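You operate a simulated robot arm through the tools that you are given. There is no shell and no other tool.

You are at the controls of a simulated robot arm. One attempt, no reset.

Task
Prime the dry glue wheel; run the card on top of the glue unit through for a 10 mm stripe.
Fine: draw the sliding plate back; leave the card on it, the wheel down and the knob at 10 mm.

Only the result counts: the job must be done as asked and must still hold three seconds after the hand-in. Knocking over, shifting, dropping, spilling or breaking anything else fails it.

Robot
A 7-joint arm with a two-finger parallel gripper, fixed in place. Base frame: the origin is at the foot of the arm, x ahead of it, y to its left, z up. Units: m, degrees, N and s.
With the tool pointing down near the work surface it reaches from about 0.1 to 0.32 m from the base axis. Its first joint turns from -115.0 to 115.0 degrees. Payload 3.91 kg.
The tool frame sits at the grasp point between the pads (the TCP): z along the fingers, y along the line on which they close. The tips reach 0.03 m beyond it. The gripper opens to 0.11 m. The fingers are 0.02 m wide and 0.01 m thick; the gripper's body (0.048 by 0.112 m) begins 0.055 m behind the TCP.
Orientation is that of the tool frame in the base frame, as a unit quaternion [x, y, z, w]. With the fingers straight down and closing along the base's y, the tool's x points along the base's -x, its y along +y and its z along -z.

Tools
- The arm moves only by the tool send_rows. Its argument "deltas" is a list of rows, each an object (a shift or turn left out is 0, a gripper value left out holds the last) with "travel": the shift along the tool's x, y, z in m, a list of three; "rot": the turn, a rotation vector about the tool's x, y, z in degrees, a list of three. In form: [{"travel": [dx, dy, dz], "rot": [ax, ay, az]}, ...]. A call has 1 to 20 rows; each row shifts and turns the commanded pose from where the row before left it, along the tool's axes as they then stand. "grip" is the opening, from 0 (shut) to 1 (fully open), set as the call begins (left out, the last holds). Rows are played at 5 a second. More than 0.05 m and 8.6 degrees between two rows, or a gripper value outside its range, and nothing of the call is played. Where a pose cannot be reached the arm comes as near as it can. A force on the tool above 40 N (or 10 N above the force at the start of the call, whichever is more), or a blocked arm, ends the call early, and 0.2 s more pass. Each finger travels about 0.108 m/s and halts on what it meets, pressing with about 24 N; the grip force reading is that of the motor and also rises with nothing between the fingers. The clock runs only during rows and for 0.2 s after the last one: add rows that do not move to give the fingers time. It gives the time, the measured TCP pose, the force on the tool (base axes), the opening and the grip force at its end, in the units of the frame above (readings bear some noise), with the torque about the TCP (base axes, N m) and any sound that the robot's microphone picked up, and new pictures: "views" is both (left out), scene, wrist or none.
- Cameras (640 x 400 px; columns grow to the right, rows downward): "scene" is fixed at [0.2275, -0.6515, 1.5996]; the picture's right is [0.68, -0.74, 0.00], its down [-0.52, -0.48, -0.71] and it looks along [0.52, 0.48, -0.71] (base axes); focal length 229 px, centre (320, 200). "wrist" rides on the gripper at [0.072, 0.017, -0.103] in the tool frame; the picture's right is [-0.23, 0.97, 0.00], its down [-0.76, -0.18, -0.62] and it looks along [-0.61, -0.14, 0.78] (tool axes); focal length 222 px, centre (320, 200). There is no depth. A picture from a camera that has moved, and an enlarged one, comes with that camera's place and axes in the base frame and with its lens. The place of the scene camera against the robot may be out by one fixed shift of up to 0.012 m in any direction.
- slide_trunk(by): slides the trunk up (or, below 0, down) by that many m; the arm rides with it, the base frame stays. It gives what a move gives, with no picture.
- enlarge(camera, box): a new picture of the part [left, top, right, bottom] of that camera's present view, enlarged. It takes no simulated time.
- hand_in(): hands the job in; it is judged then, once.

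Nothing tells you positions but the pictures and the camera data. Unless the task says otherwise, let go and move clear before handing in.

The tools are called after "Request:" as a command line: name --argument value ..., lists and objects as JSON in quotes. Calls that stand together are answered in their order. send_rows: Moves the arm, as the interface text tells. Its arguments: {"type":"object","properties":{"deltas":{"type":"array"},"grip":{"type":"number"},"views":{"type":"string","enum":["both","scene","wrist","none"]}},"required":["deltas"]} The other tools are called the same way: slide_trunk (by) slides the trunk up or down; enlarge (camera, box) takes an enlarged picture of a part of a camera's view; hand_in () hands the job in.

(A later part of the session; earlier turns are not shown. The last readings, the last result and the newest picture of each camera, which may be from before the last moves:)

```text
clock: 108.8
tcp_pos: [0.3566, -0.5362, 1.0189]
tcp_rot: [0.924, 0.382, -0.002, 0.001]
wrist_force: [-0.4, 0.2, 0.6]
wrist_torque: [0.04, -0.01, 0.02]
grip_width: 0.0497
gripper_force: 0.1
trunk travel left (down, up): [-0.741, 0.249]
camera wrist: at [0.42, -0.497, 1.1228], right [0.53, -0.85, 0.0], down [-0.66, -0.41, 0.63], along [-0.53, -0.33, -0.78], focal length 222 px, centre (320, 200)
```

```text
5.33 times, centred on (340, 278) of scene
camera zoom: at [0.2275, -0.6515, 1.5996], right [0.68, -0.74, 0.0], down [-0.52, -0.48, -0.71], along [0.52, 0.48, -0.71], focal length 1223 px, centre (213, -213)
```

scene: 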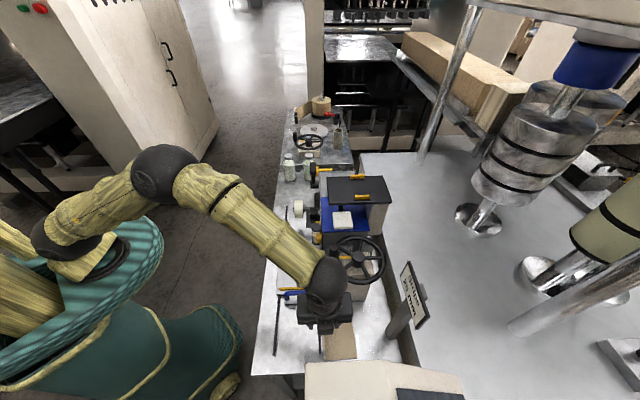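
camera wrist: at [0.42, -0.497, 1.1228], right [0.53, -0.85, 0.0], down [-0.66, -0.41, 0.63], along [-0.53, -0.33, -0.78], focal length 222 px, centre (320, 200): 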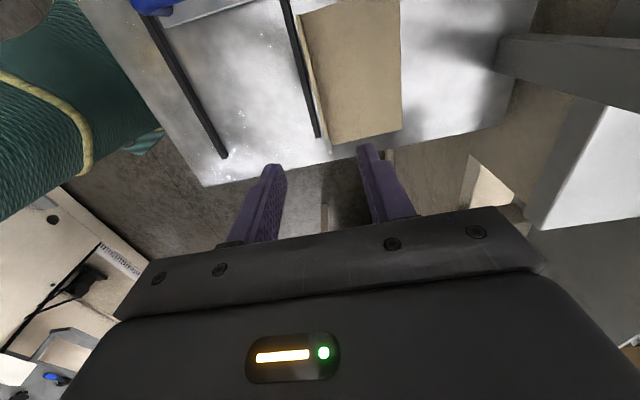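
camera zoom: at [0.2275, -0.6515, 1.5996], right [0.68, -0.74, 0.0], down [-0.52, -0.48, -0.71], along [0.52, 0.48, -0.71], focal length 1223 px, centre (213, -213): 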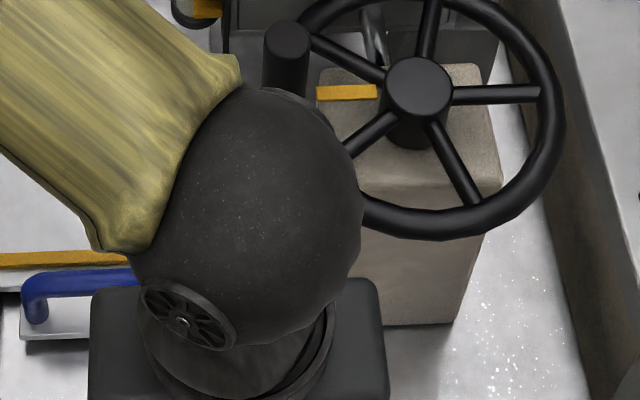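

Good alignment. I'll descend further until the tips are just above the flange and check from the cameras.

Request:
send_rows --deltas '[{"travel": [0, 0, 0.04]}, {"travel": [0, 0, 0.035]}, {}]'

Request:
enlarge --camera "wrist" --box '[240, 80, 400, 180]'

Request:
enlarge --camera "scene" --box '[300, 290, 380, 340]'

```text
clock: 109.6
tcp_pos: [0.3566, -0.5375, 0.9448]
tcp_rot: [0.924, 0.382, -0.003, 0.0]
wrist_force: [0.9, -0.1, -1.1]
wrist_torque: [0.0, 0.03, -0.01]
grip_width: 0.0496
gripper_force: 0.0
trunk travel left (down, up): [-0.741, 0.249]
camera wrist: at [0.4201, -0.4979, 1.0485], right [0.53, -0.85, 0.0], down [-0.66, -0.41, 0.63], along [-0.53, -0.33, -0.78], focal length 222 px, centre (320, 200)
```

scene: 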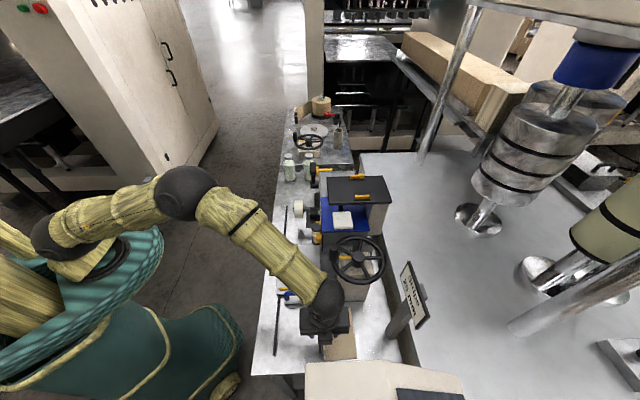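
wrist: 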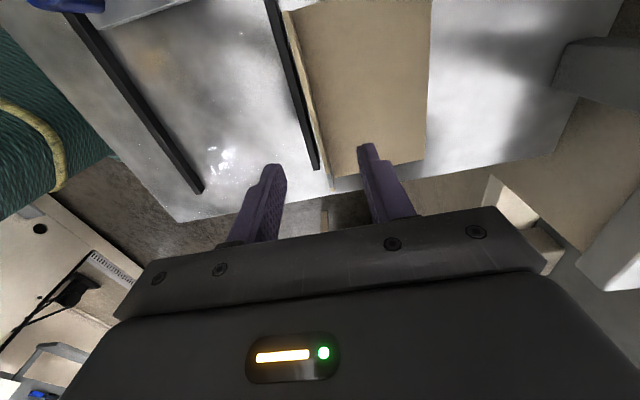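

```text
4.00 times, centred on (320, 130) of wrist
camera zoom: at [0.4201, -0.4979, 1.0485], right [0.53, -0.85, 0.0], down [-0.66, -0.41, 0.63], along [-0.53, -0.33, -0.78], focal length 888 px, centre (320, 480)
```

zoom: 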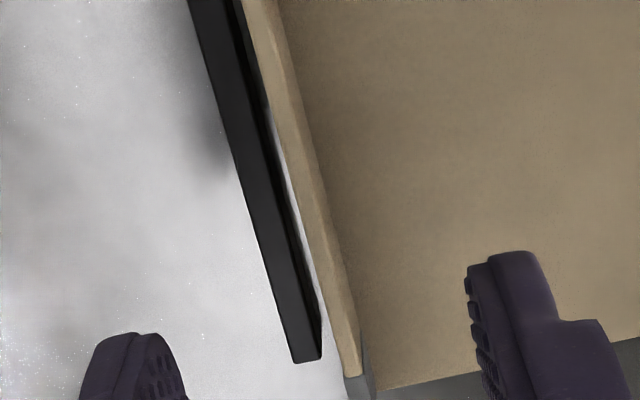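

```text
8.00 times, centred on (340, 315) of scene
camera zoom: at [0.2275, -0.6515, 1.5996], right [0.68, -0.74, 0.0], down [-0.52, -0.48, -0.71], along [0.52, 0.48, -0.71], focal length 1835 px, centre (160, -720)
```

zoom: 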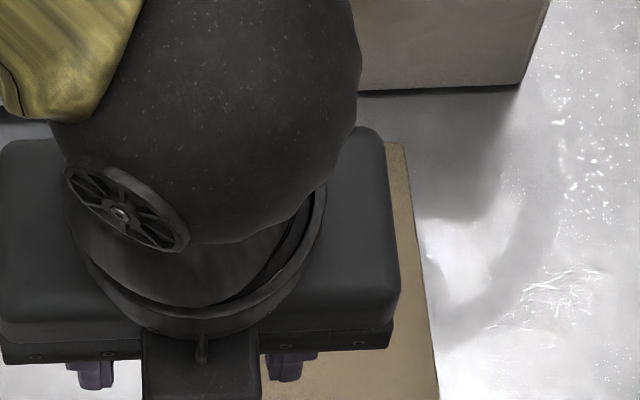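

The flange top is at z≈0.885 and the rail top at about 0.870, so I'll bring the tips to ≈0.875 (above the rail) and close on the flange.

Request:
send_rows --deltas '[{"travel": [0, 0.0008, 0.015]}, {"travel": [0, 0, 0.015]}, {"travel": [0, 0, 0.0095]}, {}]' --views "none"

Request:
enlarge --camera "wrist" --box '[240, 100, 400, 200]'

```text
clock: 110.6
tcp_pos: [0.3561, -0.5381, 0.9047]
tcp_rot: [0.924, 0.382, -0.003, -0.001]
wrist_force: [0.9, -0.4, -0.6]
wrist_torque: [0.05, -0.01, -0.01]
grip_width: 0.0493
gripper_force: 0.1
trunk travel left (down, up): [-0.741, 0.249]
```

```text
4.00 times, centred on (320, 150) of wrist
camera zoom: at [0.4203, -0.4989, 1.0082], right [0.53, -0.85, 0.0], down [-0.66, -0.41, 0.63], along [-0.53, -0.33, -0.78], focal length 888 px, centre (320, 400)
```

zoom: 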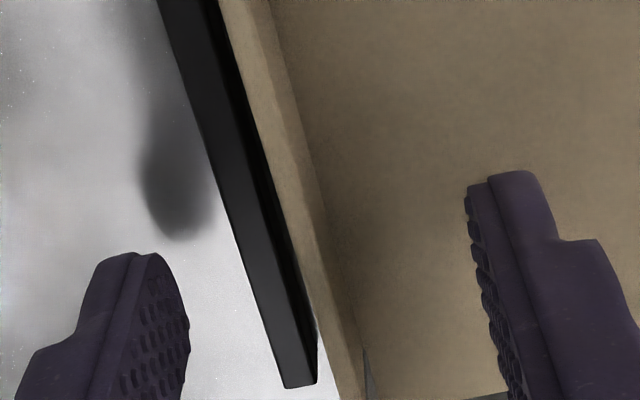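

Request:
send_rows --deltas '[{"travel": [0, 0, -0.0015]}, {}, {}, {}]' --grip 0.0

Request:
enlarge --camera "wrist" --box '[240, 100, 400, 200]'

```text
clock: 111.6
tcp_pos: [0.3563, -0.5376, 0.9058]
tcp_rot: [0.924, 0.382, -0.003, 0.0]
wrist_force: [0.9, 0.1, 0.4]
wrist_torque: [0.01, 0.04, -0.02]
grip_width: 0.0029
gripper_force: 24.2
trunk travel left (down, up): [-0.741, 0.249]
camera wrist: at [0.4202, -0.4985, 1.0099], right [0.53, -0.85, 0.0], down [-0.66, -0.41, 0.63], along [-0.53, -0.33, -0.78], focal length 222 px, centre (320, 200)
```

scene: 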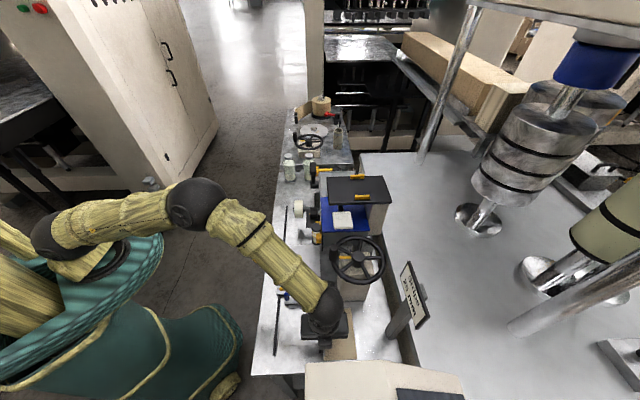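
wrist: 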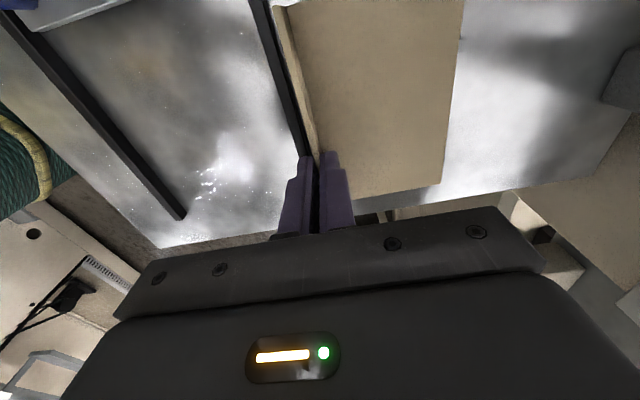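

```text
4.00 times, centred on (320, 150) of wrist
camera zoom: at [0.4202, -0.4985, 1.0099], right [0.53, -0.85, 0.0], down [-0.66, -0.41, 0.63], along [-0.53, -0.33, -0.78], focal length 888 px, centre (320, 400)
```

zoom: 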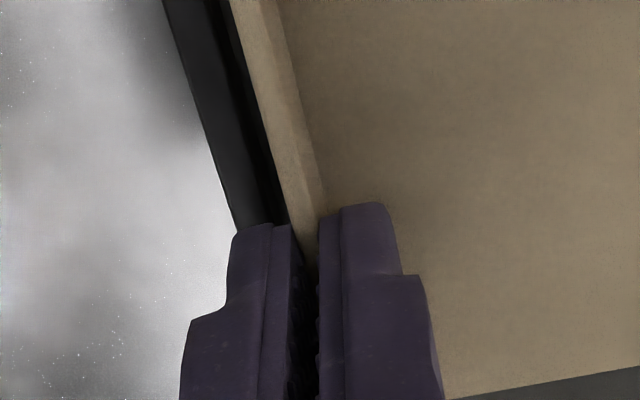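

Closed to 2.9 mm: that's the flange thickness. Lifting a little to confirm I hold the card.

Request:
send_rows --deltas '[{"travel": [0, 0, -0.02]}, {"travel": [0, 0, -0.03]}, {}]'

Request:
enlarge --camera "wrist" --box '[200, 20, 440, 170]'

Request:
enlarge --camera "scene" --box '[270, 270, 398, 350]'

```text
clock: 112.4
tcp_pos: [0.358, -0.5362, 0.9582]
tcp_rot: [0.924, 0.382, -0.003, 0.0]
wrist_force: [0.0, 0.1, 0.0]
wrist_torque: [-0.03, 0.0, -0.03]
grip_width: 0.0026
gripper_force: 24.8
trunk travel left (down, up): [-0.741, 0.249]
camera wrist: at [0.4203, -0.497, 1.0607], right [0.53, -0.85, 0.0], down [-0.66, -0.41, 0.63], along [-0.53, -0.33, -0.78], focal length 222 px, centre (320, 200)
```

scene: 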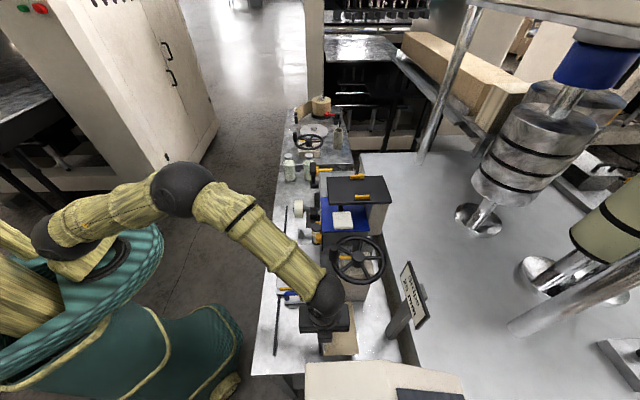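
wrist: 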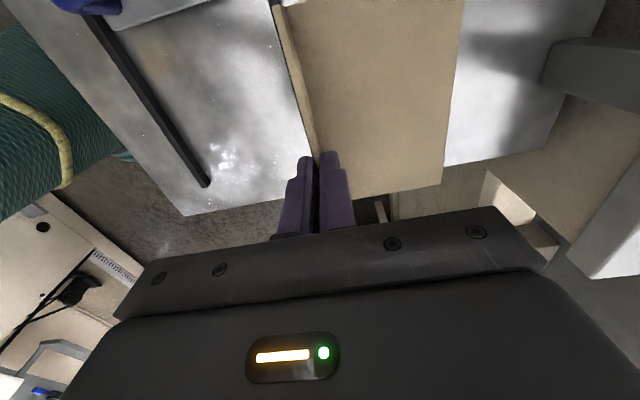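

```text
2.67 times, centred on (320, 95) of wrist
camera zoom: at [0.4203, -0.497, 1.0607], right [0.53, -0.85, 0.0], down [-0.66, -0.41, 0.63], along [-0.53, -0.33, -0.78], focal length 592 px, centre (320, 480)
```

zoom: 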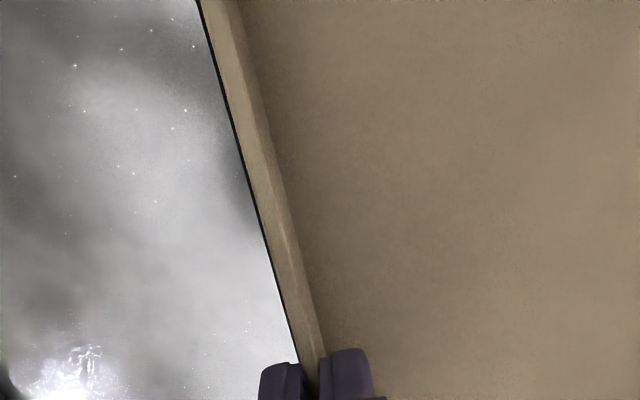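

```text
5.00 times, centred on (334, 310) of scene
camera zoom: at [0.2275, -0.6515, 1.5996], right [0.68, -0.74, 0.0], down [-0.52, -0.48, -0.71], along [0.52, 0.48, -0.71], focal length 1147 px, centre (250, -350)
```

zoom: 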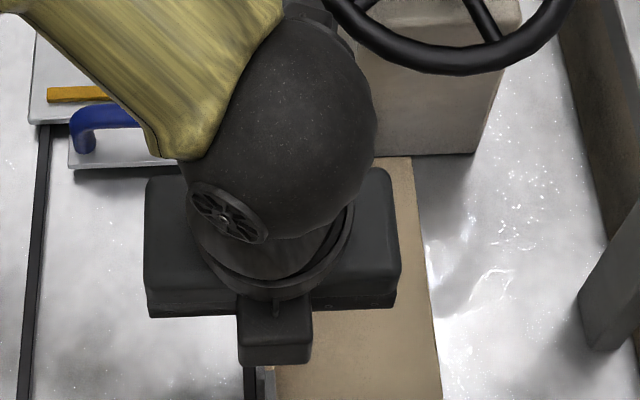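

The card is held and hangs level. I'll raise it, move it toward the robot first (clear of the crank), then along to above the sliding plate.

Request:
send_rows --deltas '[{"travel": [0, 0, -0.03]}, {"travel": [0, 0, -0.03]}, {"travel": [0, -0.043, 0]}, {"travel": [0, -0.043, 0]}, {"travel": [0, -0.043, 0]}, {"travel": [0.036, 0, 0]}, {"travel": [0.036, 0, 0]}, {"travel": [0.036, 0, 0]}, {"travel": [0.036, 0, 0]}, {"travel": [0.036, 0, 0]}, {"travel": [0.036, 0, 0]}, {}]'

Request:
enlarge --camera "scene" --box '[250, 190, 378, 310]'

Request:
enlarge --camera "wrist" --box '[160, 0, 480, 200]'

```text
clock: 115.0
tcp_pos: [0.4188, -0.2918, 1.0155]
tcp_rot: [0.924, 0.382, -0.002, 0.0]
wrist_force: [0.3, 1.0, -0.9]
wrist_torque: [0.04, 0.0, -0.03]
grip_width: 0.0028
gripper_force: 24.0
trunk travel left (down, up): [-0.741, 0.249]
camera wrist: at [0.4819, -0.2532, 1.1184], right [0.53, -0.85, 0.0], down [-0.66, -0.41, 0.63], along [-0.53, -0.33, -0.78], focal length 222 px, centre (320, 200)
```

scene: 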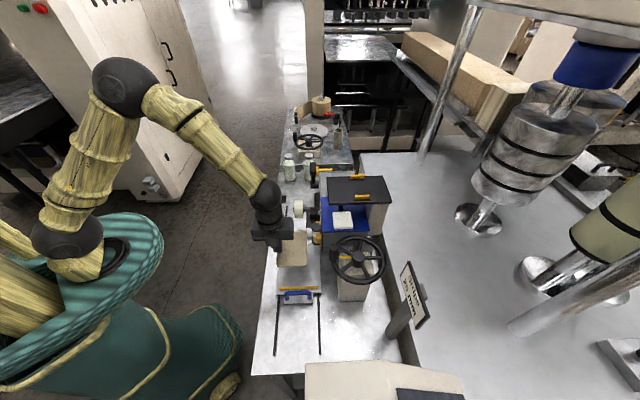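
wrist: 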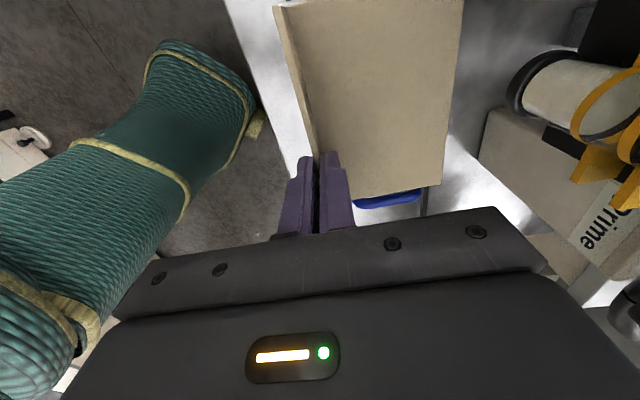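

```text
3.33 times, centred on (314, 250) of scene
camera zoom: at [0.2275, -0.6515, 1.5996], right [0.68, -0.74, 0.0], down [-0.52, -0.48, -0.71], along [0.52, 0.48, -0.71], focal length 765 px, centre (340, 33)
```

zoom: 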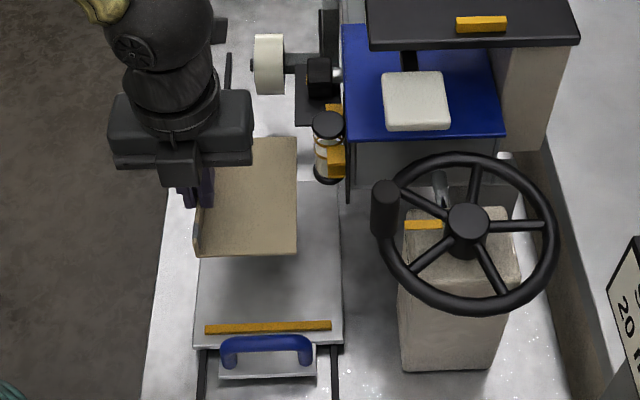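

```text
2.00 times, centred on (320, 100) of wrist
camera zoom: at [0.4819, -0.2532, 1.1184], right [0.53, -0.85, 0.0], down [-0.66, -0.41, 0.63], along [-0.53, -0.33, -0.78], focal length 444 px, centre (320, 400)
```

zoom: 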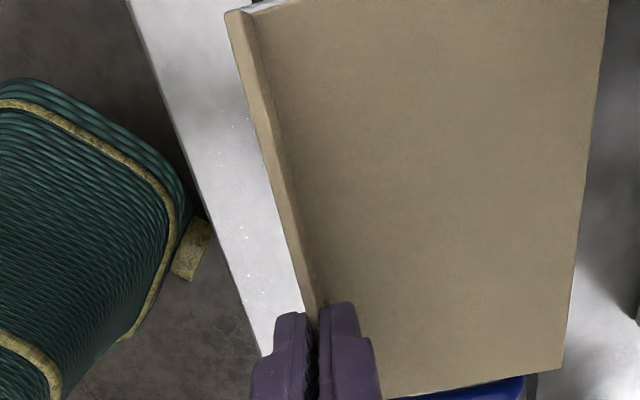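

The card is over the plate. Lowering it gently onto the plate.

Request:
send_rows --deltas '[{"travel": [0, 0, 0.03]}, {"travel": [0, 0, 0.03]}, {"travel": [0, 0, 0.02]}, {}]' --views "scene"

Request:
enlarge --camera "scene" --box '[260, 225, 356, 305]'

Request:
enlarge --camera "wrist" --box '[200, 0, 480, 175]'

```text
clock: 116.0
tcp_pos: [0.4179, -0.2924, 0.9349]
tcp_rot: [0.924, 0.382, -0.002, 0.0]
wrist_force: [-1.4, 0.7, 0.1]
wrist_torque: [-0.02, 0.02, 0.0]
grip_width: 0.0028
gripper_force: 24.2
trunk travel left (down, up): [-0.741, 0.249]
```

scene: 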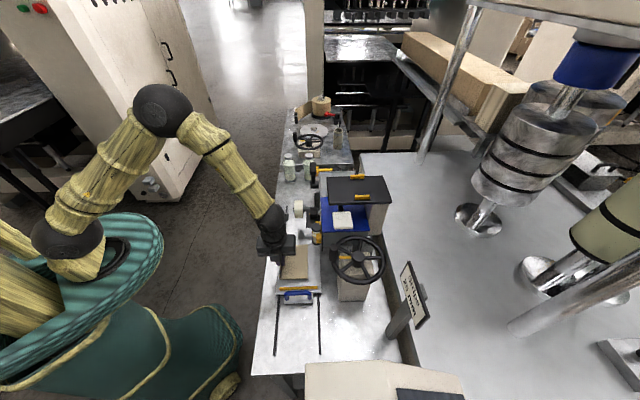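

```text
5.00 times, centred on (308, 265) of scene
camera zoom: at [0.2275, -0.6515, 1.5996], right [0.68, -0.74, 0.0], down [-0.52, -0.48, -0.71], along [0.52, 0.48, -0.71], focal length 1147 px, centre (380, -125)
```

zoom: 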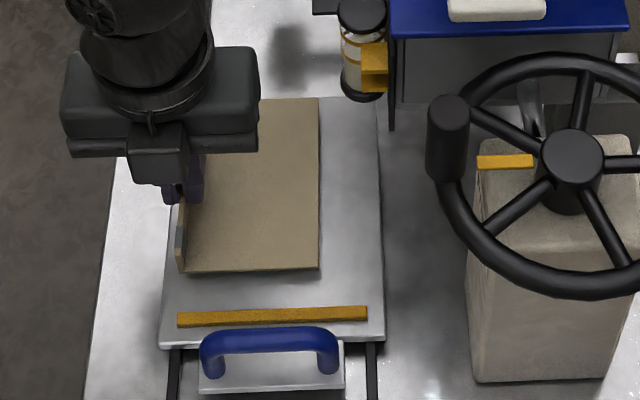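

```text
2.29 times, centred on (340, 88) of wrist
camera zoom: at [0.4812, -0.2532, 1.0393], right [0.53, -0.85, 0.0], down [-0.66, -0.41, 0.63], along [-0.53, -0.33, -0.78], focal length 508 px, centre (274, 457)
```

zoom: 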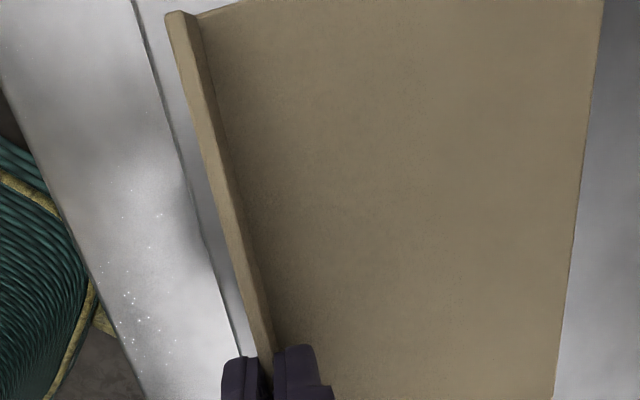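

Request:
send_rows --deltas '[{"travel": [0, 0, 0.004]}, {"travel": [0, 0, 0.004]}, {}]' --views "none"

Request:
send_rows --deltas '[{"travel": [0, 0, 0.0025]}, {}]' --views "none"

Request:
enlarge --camera "scene" --box '[270, 235, 350, 285]'

```text
clock: 116.8
tcp_pos: [0.418, -0.2942, 0.9289]
tcp_rot: [0.924, 0.382, -0.002, 0.0]
wrist_force: [0.1, -0.7, -0.7]
wrist_torque: [0.0, 0.0, -0.01]
grip_width: 0.0027
gripper_force: 23.9
trunk travel left (down, up): [-0.741, 0.249]
```

```text
clock: 117.4
tcp_pos: [0.4186, -0.2934, 0.9266]
tcp_rot: [0.924, 0.382, -0.002, 0.001]
wrist_force: [-0.6, 0.2, 3.7]
wrist_torque: [0.08, -0.06, 0.0]
grip_width: 0.0025
gripper_force: 24.2
trunk travel left (down, up): [-0.741, 0.249]
```

```text
8.00 times, centred on (310, 260) of scene
camera zoom: at [0.2275, -0.6515, 1.5996], right [0.68, -0.74, 0.0], down [-0.52, -0.48, -0.71], along [0.52, 0.48, -0.71], focal length 1835 px, centre (400, -280)
```

zoom: 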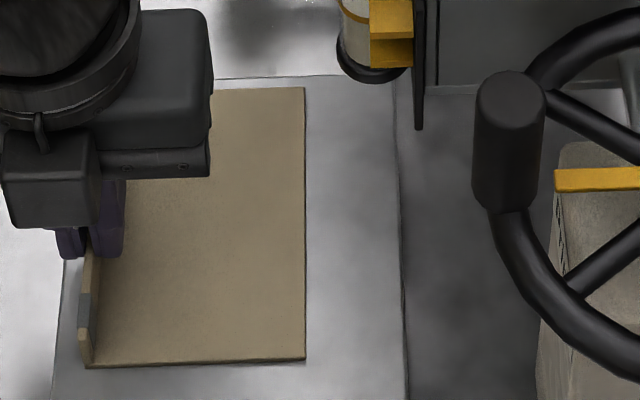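

The card has touched down on the plate (3.7 N). Releasing and lifting away.

Request:
send_rows --deltas '[{}, {}, {}]' --grip 0.25 --views "none"

Request:
send_rows --deltas '[{"travel": [0, 0, -0.02]}, {"travel": [0, 0, -0.04]}, {"travel": [0, 0, -0.045]}, {"travel": [0, -0.04, -0.02]}, {}]'

Request:
enlarge --camera "scene" --box '[260, 215, 372, 295]'

```text
clock: 118.2
tcp_pos: [0.4176, -0.2929, 0.9251]
tcp_rot: [0.924, 0.382, -0.003, 0.0]
wrist_force: [0.4, 0.2, -0.2]
wrist_torque: [0.0, -0.01, -0.02]
grip_width: 0.0278
gripper_force: 0.0
trunk travel left (down, up): [-0.741, 0.249]
```

```text
clock: 119.4
tcp_pos: [0.3912, -0.2665, 1.0484]
tcp_rot: [0.924, 0.381, -0.002, 0.0]
wrist_force: [0.6, -1.0, 0.7]
wrist_torque: [-0.03, -0.01, -0.04]
grip_width: 0.0276
gripper_force: 0.0
trunk travel left (down, up): [-0.741, 0.249]
camera wrist: at [0.4551, -0.2268, 1.1522], right [0.53, -0.85, 0.0], down [-0.66, -0.41, 0.63], along [-0.53, -0.33, -0.78], focal length 222 px, centre (320, 200)
```

scene: 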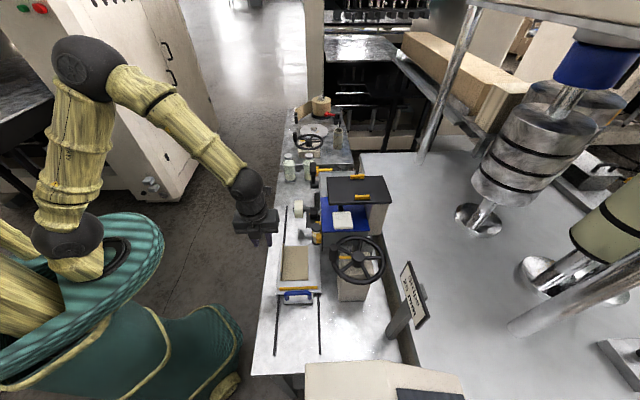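
wrist: 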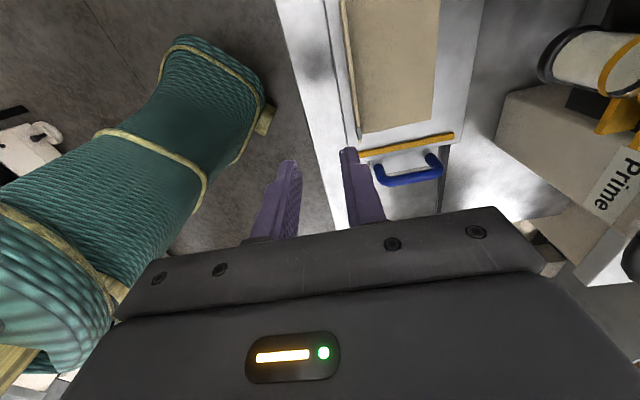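

```text
5.00 times, centred on (316, 255) of scene
camera zoom: at [0.2275, -0.6515, 1.5996], right [0.68, -0.74, 0.0], down [-0.52, -0.48, -0.71], along [0.52, 0.48, -0.71], focal length 1147 px, centre (340, -75)
```

zoom: 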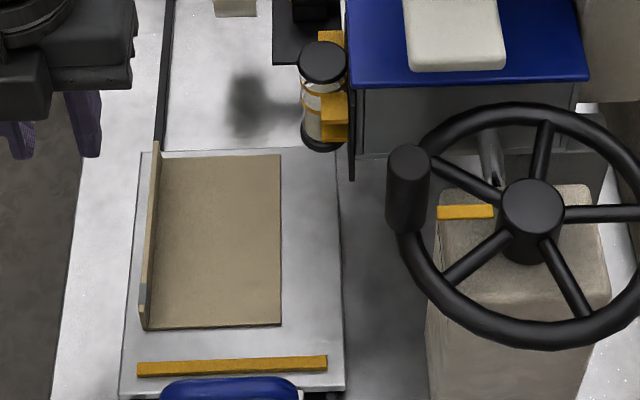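

The card lies flat on the plate with its flange on the robot side. Next is the glue-wheel lever; I'll turn the tool back to face the unit and inspect the lever closely.

Request:
slide_trunk --by 0.1

Request:
send_rows --deltas '[{"rot": [0, 0, -8.2]}, {"rot": [0, 0, -8.2]}, {"rot": [0, 0, -8.2]}, {"rot": [0, 0, -8.2]}, {"rot": [0, 0, -8.2]}, {"rot": [0, 0, -8.2]}, {"rot": [0, 0, -8.2]}, {"rot": [0, 0, -8.2]}, {"rot": [0, 0, -8.2]}, {"rot": [0, 0, -8.2]}, {"rot": [0, 0, -8]}, {"travel": [0.02, 0.04, 0]}, {"travel": [0.02, 0.04, 0]}, {"travel": [0.01, 0.045, 0]}, {"travel": [0, 0.045, 0]}, {"travel": [0, 0.045, 0]}, {}]' --views "none"

Request:
send_rows --deltas '[{"rot": [0, -8, 0]}, {"rot": [0, -8, 0]}, {"rot": [0, -8, 0]}, {"rot": [0, -8, 0]}, {"rot": [0, -8, 0]}, {"rot": [0, -8, 0]}, {}]'

```text
clock: 120.7
tcp_pos: [0.3911, -0.2662, 1.1492]
tcp_rot: [0.924, 0.382, -0.003, 0.0]
wrist_force: [0.7, 0.1, 0.6]
wrist_torque: [0.02, 0.03, 0.0]
grip_width: 0.0277
gripper_force: 0.1
trunk travel left (down, up): [-0.841, 0.149]
```

```text
clock: 124.3
tcp_pos: [0.5049, -0.0783, 1.1486]
tcp_rot: [0.384, 0.923, -0.001, -0.002]
wrist_force: [0.3, -1.1, 0.5]
wrist_torque: [0.03, 0.0, 0.01]
grip_width: 0.0278
gripper_force: 0.1
trunk travel left (down, up): [-0.841, 0.149]
```

```text
clock: 125.9
tcp_pos: [0.5066, -0.0811, 1.1486]
tcp_rot: [0.35, 0.844, -0.157, 0.375]
wrist_force: [-0.4, 0.0, -0.1]
wrist_torque: [-0.02, 0.02, 0.03]
grip_width: 0.0275
gripper_force: 0.1
trunk travel left (down, up): [-0.841, 0.149]
camera wrist: at [0.4314, 0.0204, 1.1644], right [0.8, 0.58, 0.17], down [-0.09, -0.16, 0.98], along [0.6, -0.8, -0.07], focal length 222 px, centre (320, 200)
```

scene: 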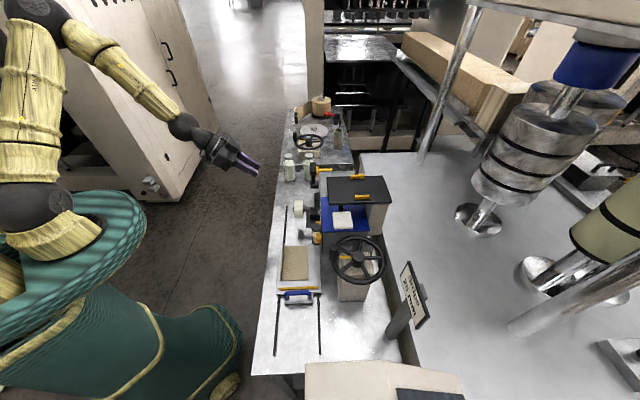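
wrist: 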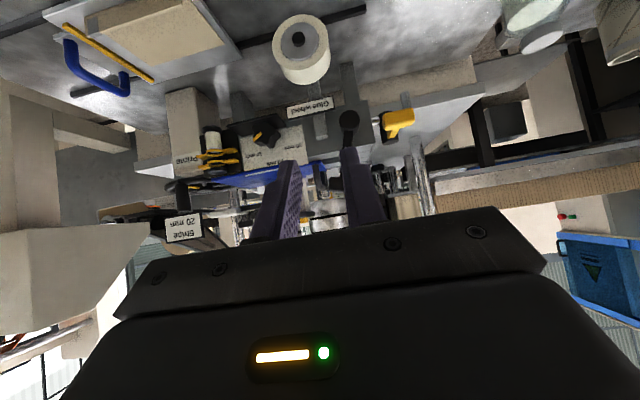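

Request:
send_rows --deltas '[{"travel": [0, 0.04, 0]}, {"travel": [-0.03, 0.03, 0]}, {}]' --grip 1.0 --views "wrist"

Request:
enlarge --camera "wrist" --box '[240, 70, 400, 170]'

Request:
enlarge --camera "wrist" --box '[280, 110, 376, 170]'

Request:
enlarge --camera "scene" --box '[290, 160, 354, 220]'

```text
clock: 126.7
tcp_pos: [0.569, -0.0411, 1.1721]
tcp_rot: [0.349, 0.844, -0.158, 0.375]
wrist_force: [-0.9, 0.1, -0.4]
wrist_torque: [-0.01, -0.05, 0.05]
grip_width: 0.1101
gripper_force: 0.1
trunk travel left (down, up): [-0.841, 0.149]
camera wrist: at [0.4928, 0.0598, 1.187], right [0.8, 0.58, 0.16], down [-0.09, -0.16, 0.98], along [0.6, -0.8, -0.07], focal length 222 px, centre (320, 200)
```

wrist: 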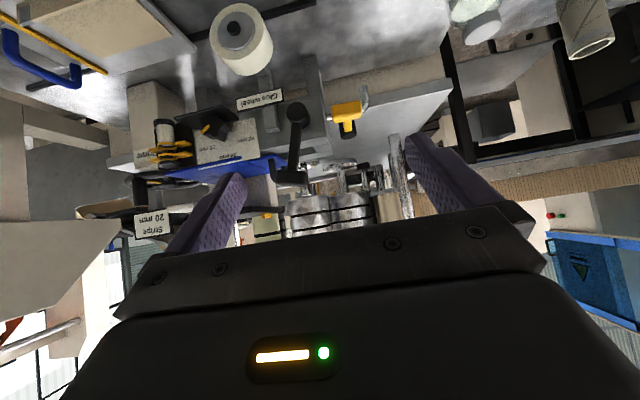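

```text
4.00 times, centred on (320, 120) of wrist
camera zoom: at [0.4928, 0.0598, 1.187], right [0.8, 0.58, 0.16], down [-0.09, -0.16, 0.98], along [0.6, -0.8, -0.07], focal length 888 px, centre (320, 520)
```

zoom: 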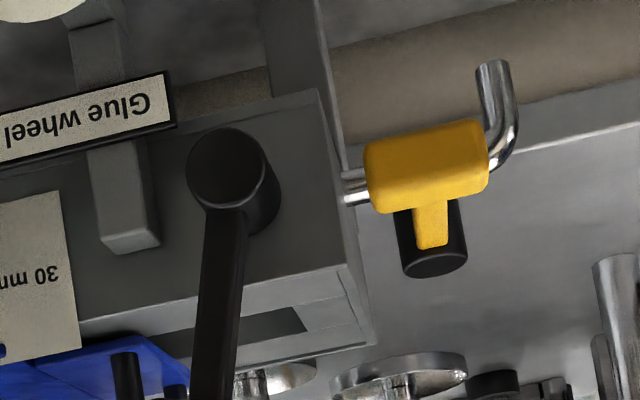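

```text
6.67 times, centred on (328, 140) of wrist
camera zoom: at [0.4928, 0.0598, 1.187], right [0.8, 0.58, 0.16], down [-0.09, -0.16, 0.98], along [0.6, -0.8, -0.07], focal length 1481 px, centre (267, 600)
```

zoom: 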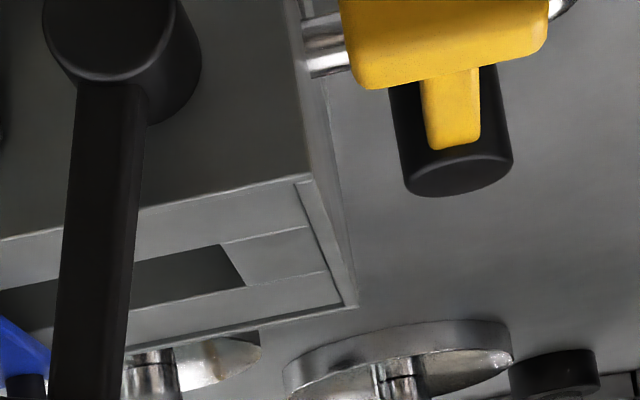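

```text
6.67 times, centred on (322, 190) of scene
camera zoom: at [0.2275, -0.6515, 1.5996], right [0.68, -0.74, 0.0], down [-0.52, -0.48, -0.71], along [0.52, 0.48, -0.71], focal length 1529 px, centre (307, 267)
```

zoom: 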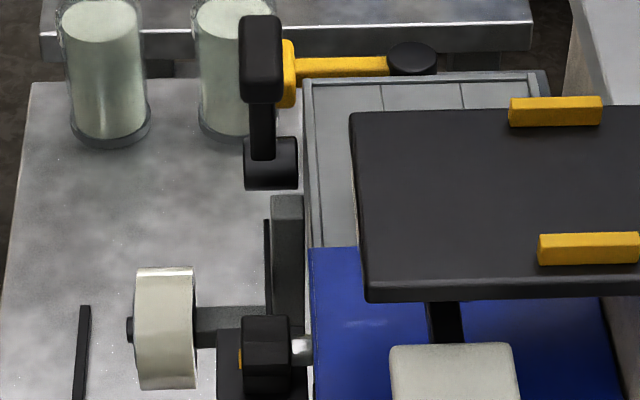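

Request:
enlarge --camera "wrist" --box '[250, 130, 330, 200]'

Request:
enlarge --camera "scene" --box '[306, 156, 338, 190]'

```text
5.71 times, centred on (290, 165) of wrist
camera zoom: at [0.4928, 0.0598, 1.187], right [0.8, 0.58, 0.16], down [-0.09, -0.16, 0.98], along [0.6, -0.8, -0.07], focal length 1269 px, centre (491, 400)
```

zoom: 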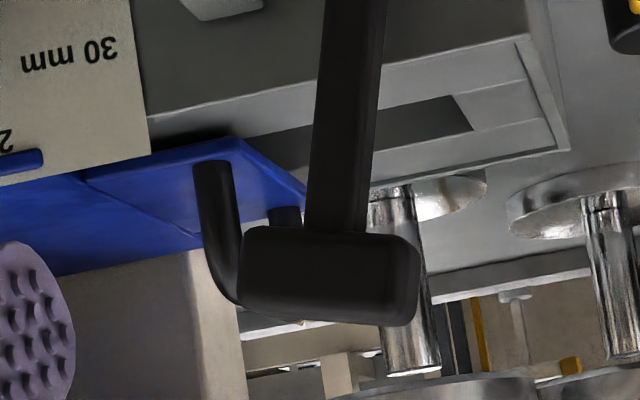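

```text
11.76 times, centred on (322, 173) of scene
camera zoom: at [0.2275, -0.6515, 1.5996], right [0.68, -0.74, 0.0], down [-0.52, -0.48, -0.71], along [0.52, 0.48, -0.71], focal length 2698 px, centre (296, 518)
```

zoom: 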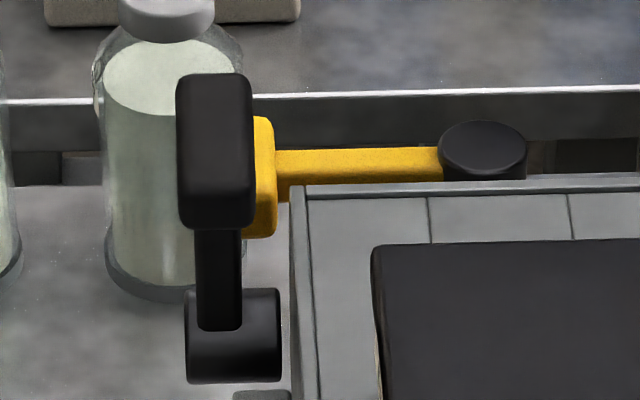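

The lever: pivot at u≈0.336, z≈1.035; its T-grip (42 mm wide) at u≈0.311, v≈0.614, z≈1.127, leaning ~15° toward the dial. I'll go to a horizontal tool in front of the T-grip.

Request:
send_rows --deltas '[{"rot": [0, -7, 0]}, {"rot": [0, -7, 0]}, {"rot": [0, -7, 0]}, {"rot": [0, -7, 0]}, {"rot": [0, -7, 0]}, {"rot": [0, -7, 0]}, {"travel": [0, -0.03, 0.02]}, {"travel": [0, -0.032, 0.02]}, {}]' --grip 0.55

```text
clock: 128.7
tcp_pos: [0.5568, -0.1153, 1.1715]
tcp_rot: [0.27, 0.654, -0.273, 0.652]
wrist_force: [0.4, -0.2, -0.3]
wrist_torque: [-0.01, 0.02, 0.03]
grip_width: 0.0605
gripper_force: 0.1
trunk travel left (down, up): [-0.841, 0.149]
camera wrist: at [0.4946, -0.03, 1.0984], right [0.69, 0.69, 0.22], down [-0.56, 0.32, 0.76], along [0.45, -0.65, 0.61], focal length 222 px, centre (320, 200)
```

scene: 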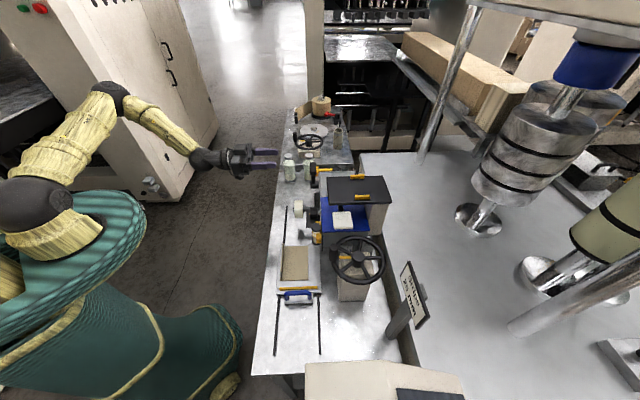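
wrist: 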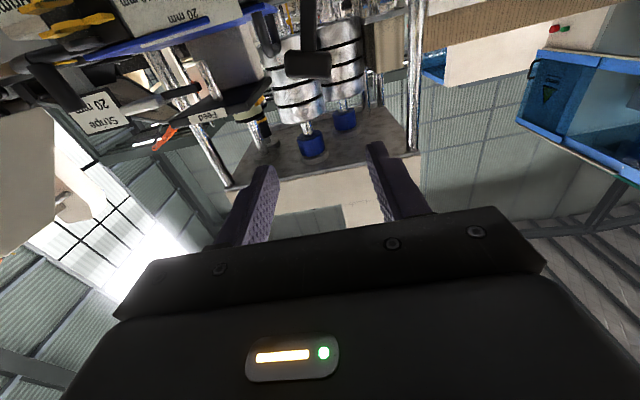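

Request:
send_rows --deltas '[{"travel": [0.0225, -0.001, 0]}, {"travel": [0.0225, 0, 0]}, {"rot": [0, 0, 7.5]}, {"rot": [0, 0, 7.5]}, {"travel": [0, 0, 0.04]}, {"travel": [0, 0, 0.035]}, {}]'

Request:
enlarge --camera "wrist" --box '[240, 90, 400, 190]'

Request:
enlarge --camera "scene" --box '[280, 150, 360, 210]'

```text
clock: 130.3
tcp_pos: [0.607, -0.1696, 1.1236]
tcp_rot: [0.352, 0.614, -0.184, 0.682]
wrist_force: [0.2, 0.1, 0.1]
wrist_torque: [0.01, 0.02, -0.03]
grip_width: 0.0604
gripper_force: 0.2
trunk travel left (down, up): [-0.841, 0.149]
camera wrist: at [0.5593, -0.072, 1.058], right [0.63, 0.62, 0.47], down [-0.7, 0.18, 0.69], along [0.35, -0.76, 0.55], focal length 222 px, centre (320, 200)
```

scene: 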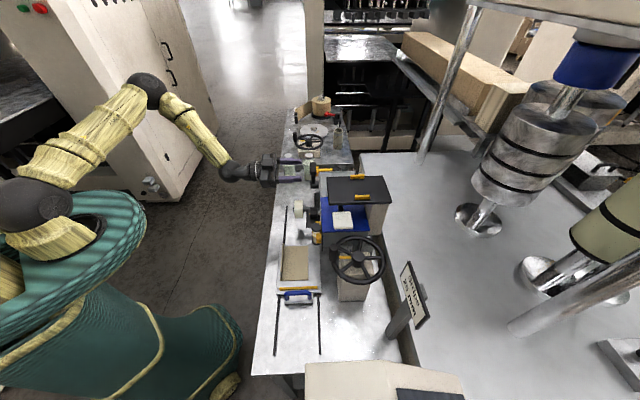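
wrist: 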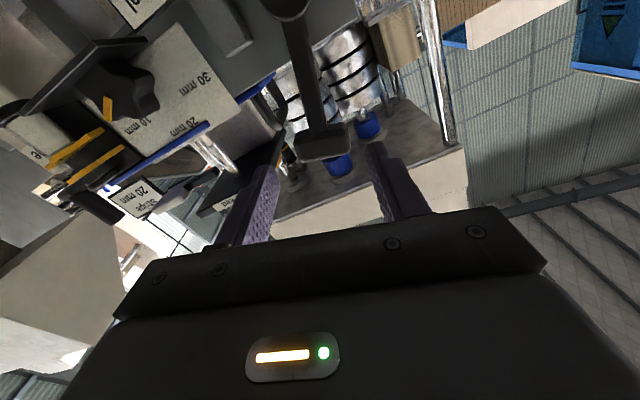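

```text
4.00 times, centred on (320, 140) of wrist
camera zoom: at [0.5593, -0.072, 1.058], right [0.63, 0.62, 0.47], down [-0.7, 0.18, 0.69], along [0.35, -0.76, 0.55], focal length 888 px, centre (320, 440)
```

zoom: 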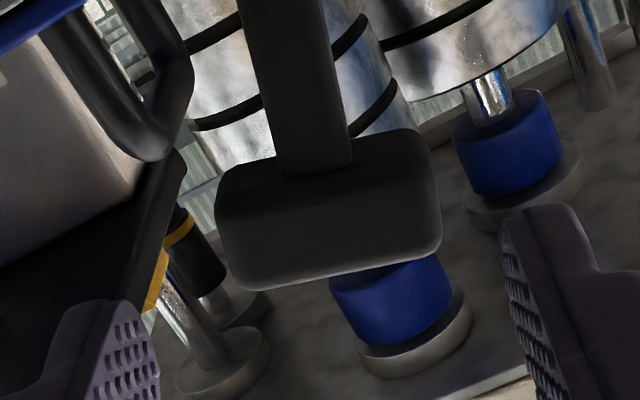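

```text
6.67 times, centred on (320, 180) of scene
camera zoom: at [0.2275, -0.6515, 1.5996], right [0.68, -0.74, 0.0], down [-0.52, -0.48, -0.71], along [0.52, 0.48, -0.71], focal length 1529 px, centre (320, 333)
```

zoom: 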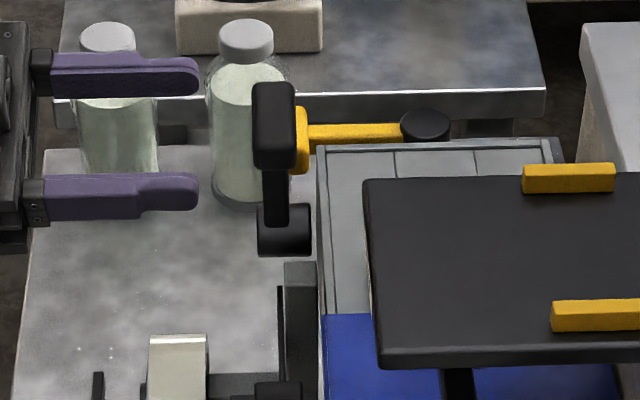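

The T-grip is centred between the fingers. Advancing and gripping it.

Request:
send_rows --deltas '[{"travel": [0, 0, 0.025]}, {"travel": [0, 0, 0.025]}, {}]' --views "none"

Request:
send_rows --deltas '[{}, {}, {}]' --grip 0.0

Request:
enlarge --camera "wrist" --box '[240, 110, 400, 210]'

Request:
enlarge --camera "scene" --box '[280, 150, 360, 220]'

```text
clock: 131.1
tcp_pos: [0.6445, -0.2042, 1.1243]
tcp_rot: [0.353, 0.613, -0.184, 0.682]
wrist_force: [-0.9, 0.4, -0.9]
wrist_torque: [0.03, 0.04, -0.01]
grip_width: 0.0607
gripper_force: 0.1
trunk travel left (down, up): [-0.841, 0.149]
```

```text
clock: 131.9
tcp_pos: [0.644, -0.2047, 1.124]
tcp_rot: [0.353, 0.614, -0.185, 0.682]
wrist_force: [1.9, -1.1, 0.4]
wrist_torque: [0.11, 0.08, 0.27]
grip_width: 0.0439
gripper_force: 44.7
trunk travel left (down, up): [-0.841, 0.149]
camera wrist: at [0.5955, -0.1063, 1.059], right [0.63, 0.62, 0.47], down [-0.7, 0.18, 0.69], along [0.35, -0.76, 0.55], focal length 222 px, centre (320, 200)
```

scene: 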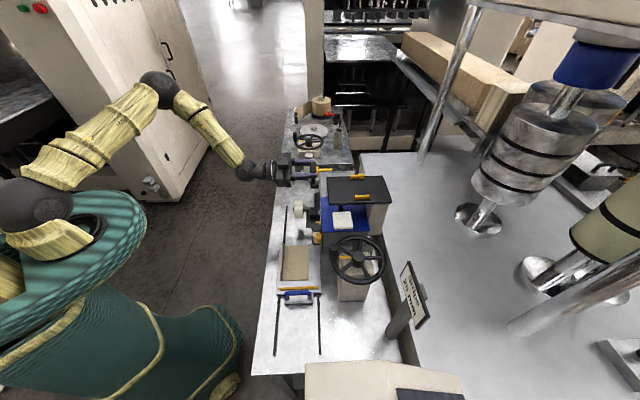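
wrist: 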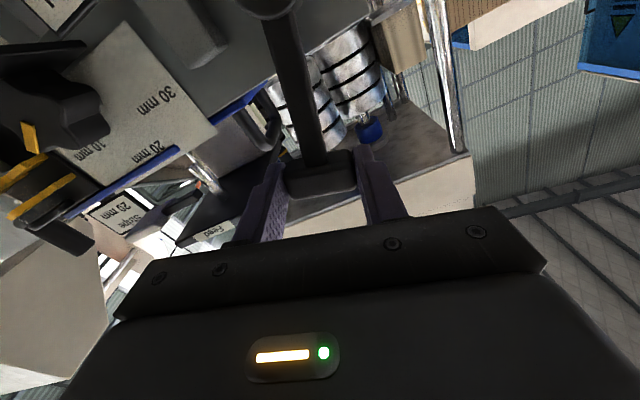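

```text
4.00 times, centred on (320, 160) of wrist
camera zoom: at [0.5955, -0.1063, 1.059], right [0.63, 0.62, 0.47], down [-0.7, 0.18, 0.69], along [0.35, -0.76, 0.55], focal length 888 px, centre (320, 360)
```

zoom: 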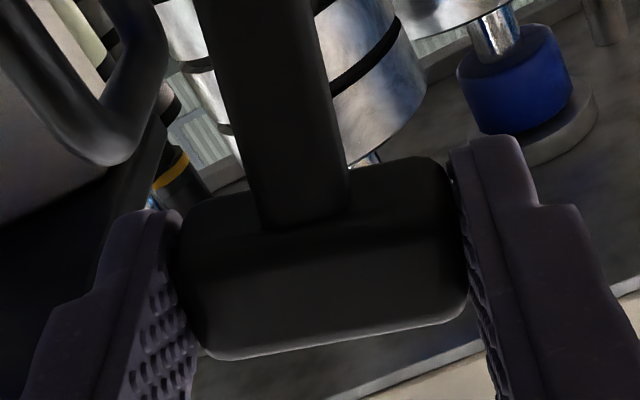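

```text
5.71 times, centred on (320, 185) of scene
camera zoom: at [0.2275, -0.6515, 1.5996], right [0.68, -0.74, 0.0], down [-0.52, -0.48, -0.71], along [0.52, 0.48, -0.71], focal length 1311 px, centre (320, 286)
```

zoom: 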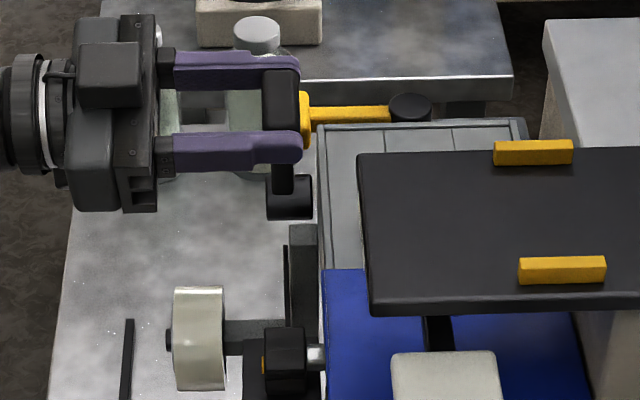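

Gripped (44 mm). I'll test the lever gently toward +u (away from the dial) by a few degrees and watch the force.

Request:
send_rows --deltas '[{"travel": [0.0001, 0.0032, 0], "rot": [0, 0, -2]}, {"travel": [0.0001, 0.0032, 0], "rot": [0, 0, -2]}, {}]' --views "none"

Request:
enlarge --camera "scene" --box '[280, 150, 360, 220]'

```text
clock: 132.7
tcp_pos: [0.649, -0.1994, 1.125]
tcp_rot: [0.332, 0.625, -0.21, 0.675]
wrist_force: [-3.4, 1.4, -3.3]
wrist_torque: [-0.51, -0.26, 0.35]
grip_width: 0.0439
gripper_force: 44.9
trunk travel left (down, up): [-0.841, 0.149]
```

```text
5.71 times, centred on (320, 185) of scene
camera zoom: at [0.2275, -0.6515, 1.5996], right [0.68, -0.74, 0.0], down [-0.52, -0.48, -0.71], along [0.52, 0.48, -0.71], focal length 1311 px, centre (320, 286)
```

zoom: 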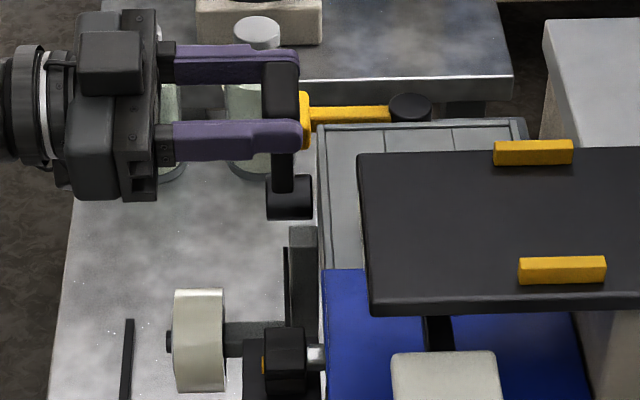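

The wheel moved down a little with this direction, at low force. Continuing the lever toward +u.

Request:
send_rows --deltas '[{"travel": [0.0005, 0.0097, 0], "rot": [0, 0, -6]}, {"travel": [0.0005, 0.0097, 0], "rot": [0, 0, -6]}, {"travel": [0.0005, 0.0097, 0], "rot": [0, 0, -6]}, {"travel": [0.0005, 0.0097, 0], "rot": [0, 0, -6]}, {}]' --views "scene"

Request:
enlarge --camera "scene" --box '[280, 150, 360, 220]'

Request:
enlarge --camera "wrist" --box '[240, 110, 400, 210]'

```text
clock: 133.9
tcp_pos: [0.6761, -0.1719, 1.1248]
tcp_rot: [0.194, 0.681, -0.346, 0.616]
wrist_force: [-2.6, 4.0, -4.3]
wrist_torque: [0.12, -0.11, -0.05]
grip_width: 0.0436
gripper_force: 44.5
trunk travel left (down, up): [-0.841, 0.149]
```

scene: 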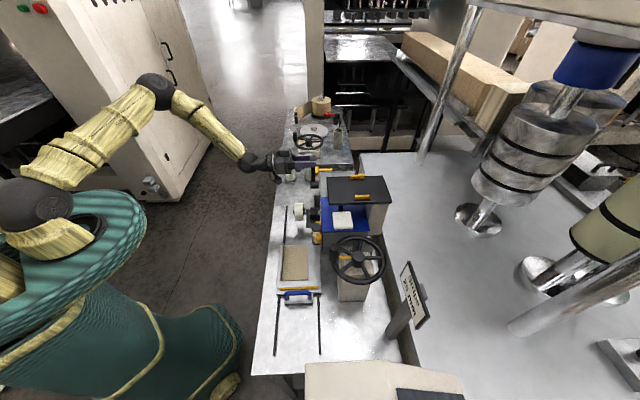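

```text
5.71 times, centred on (320, 185) of scene
camera zoom: at [0.2275, -0.6515, 1.5996], right [0.68, -0.74, 0.0], down [-0.52, -0.48, -0.71], along [0.52, 0.48, -0.71], focal length 1311 px, centre (320, 286)
```

zoom: 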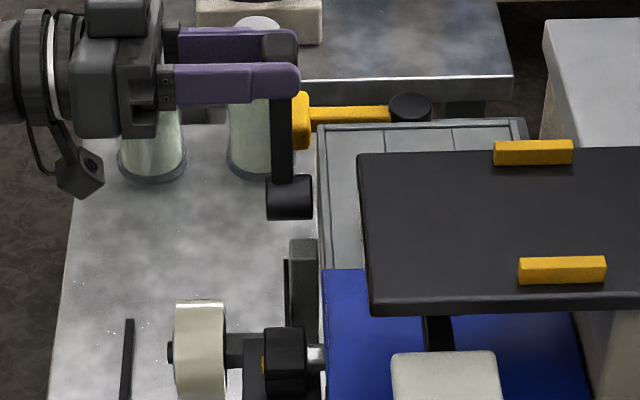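

```text
4.00 times, centred on (320, 160) of wrist
camera zoom: at [0.6024, -0.0992, 1.0512], right [0.71, 0.71, 0.0], down [-0.44, 0.44, 0.78], along [0.55, -0.55, 0.62], focal length 888 px, centre (320, 360)
```

zoom: 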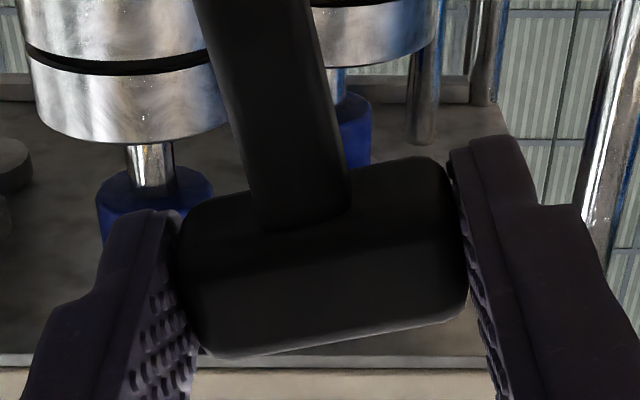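

Request:
send_rows --deltas '[{"travel": [0.0005, 0.0097, 0], "rot": [0, 0, -6]}, {"travel": [0.0005, 0.0097, 0], "rot": [0, 0, -6]}, {"travel": [0.0005, 0.0097, 0], "rot": [0, 0, -6]}, {}]' --views "none"

Request:
enlarge --camera "scene" --box '[280, 155, 360, 225]'

Request:
enlarge --camera "wrist" --box '[200, 60, 440, 210]'

```text
clock: 134.9
tcp_pos: [0.6949, -0.1541, 1.1129]
tcp_rot: [0.084, 0.703, -0.438, 0.555]
wrist_force: [-0.1, 8.3, -1.5]
wrist_torque: [0.89, 0.39, -0.55]
grip_width: 0.044
gripper_force: 45.1
trunk travel left (down, up): [-0.841, 0.149]
```

```text
5.71 times, centred on (320, 190) of scene
camera zoom: at [0.2275, -0.6515, 1.5996], right [0.68, -0.74, 0.0], down [-0.52, -0.48, -0.71], along [0.52, 0.48, -0.71], focal length 1311 px, centre (320, 257)
```

zoom: 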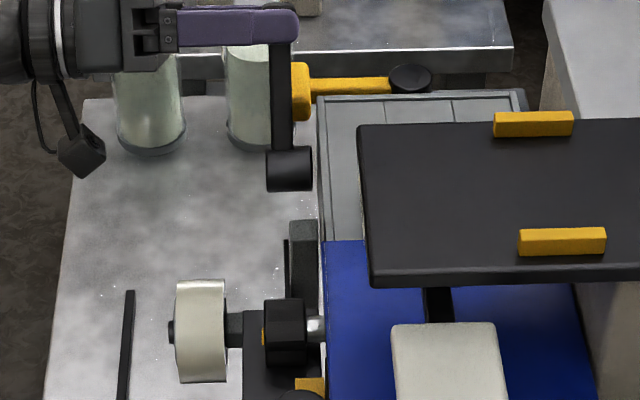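

```text
2.67 times, centred on (320, 135) of wrist
camera zoom: at [0.6051, -0.0966, 1.0439], right [0.67, 0.67, -0.31], down [-0.27, 0.61, 0.74], along [0.69, -0.42, 0.59], focal length 592 px, centre (320, 373)
```

zoom: 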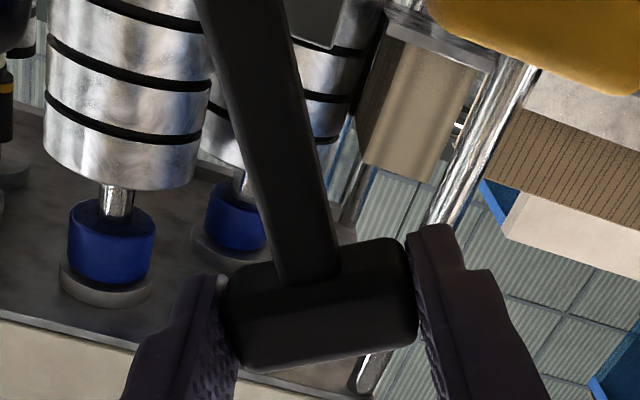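

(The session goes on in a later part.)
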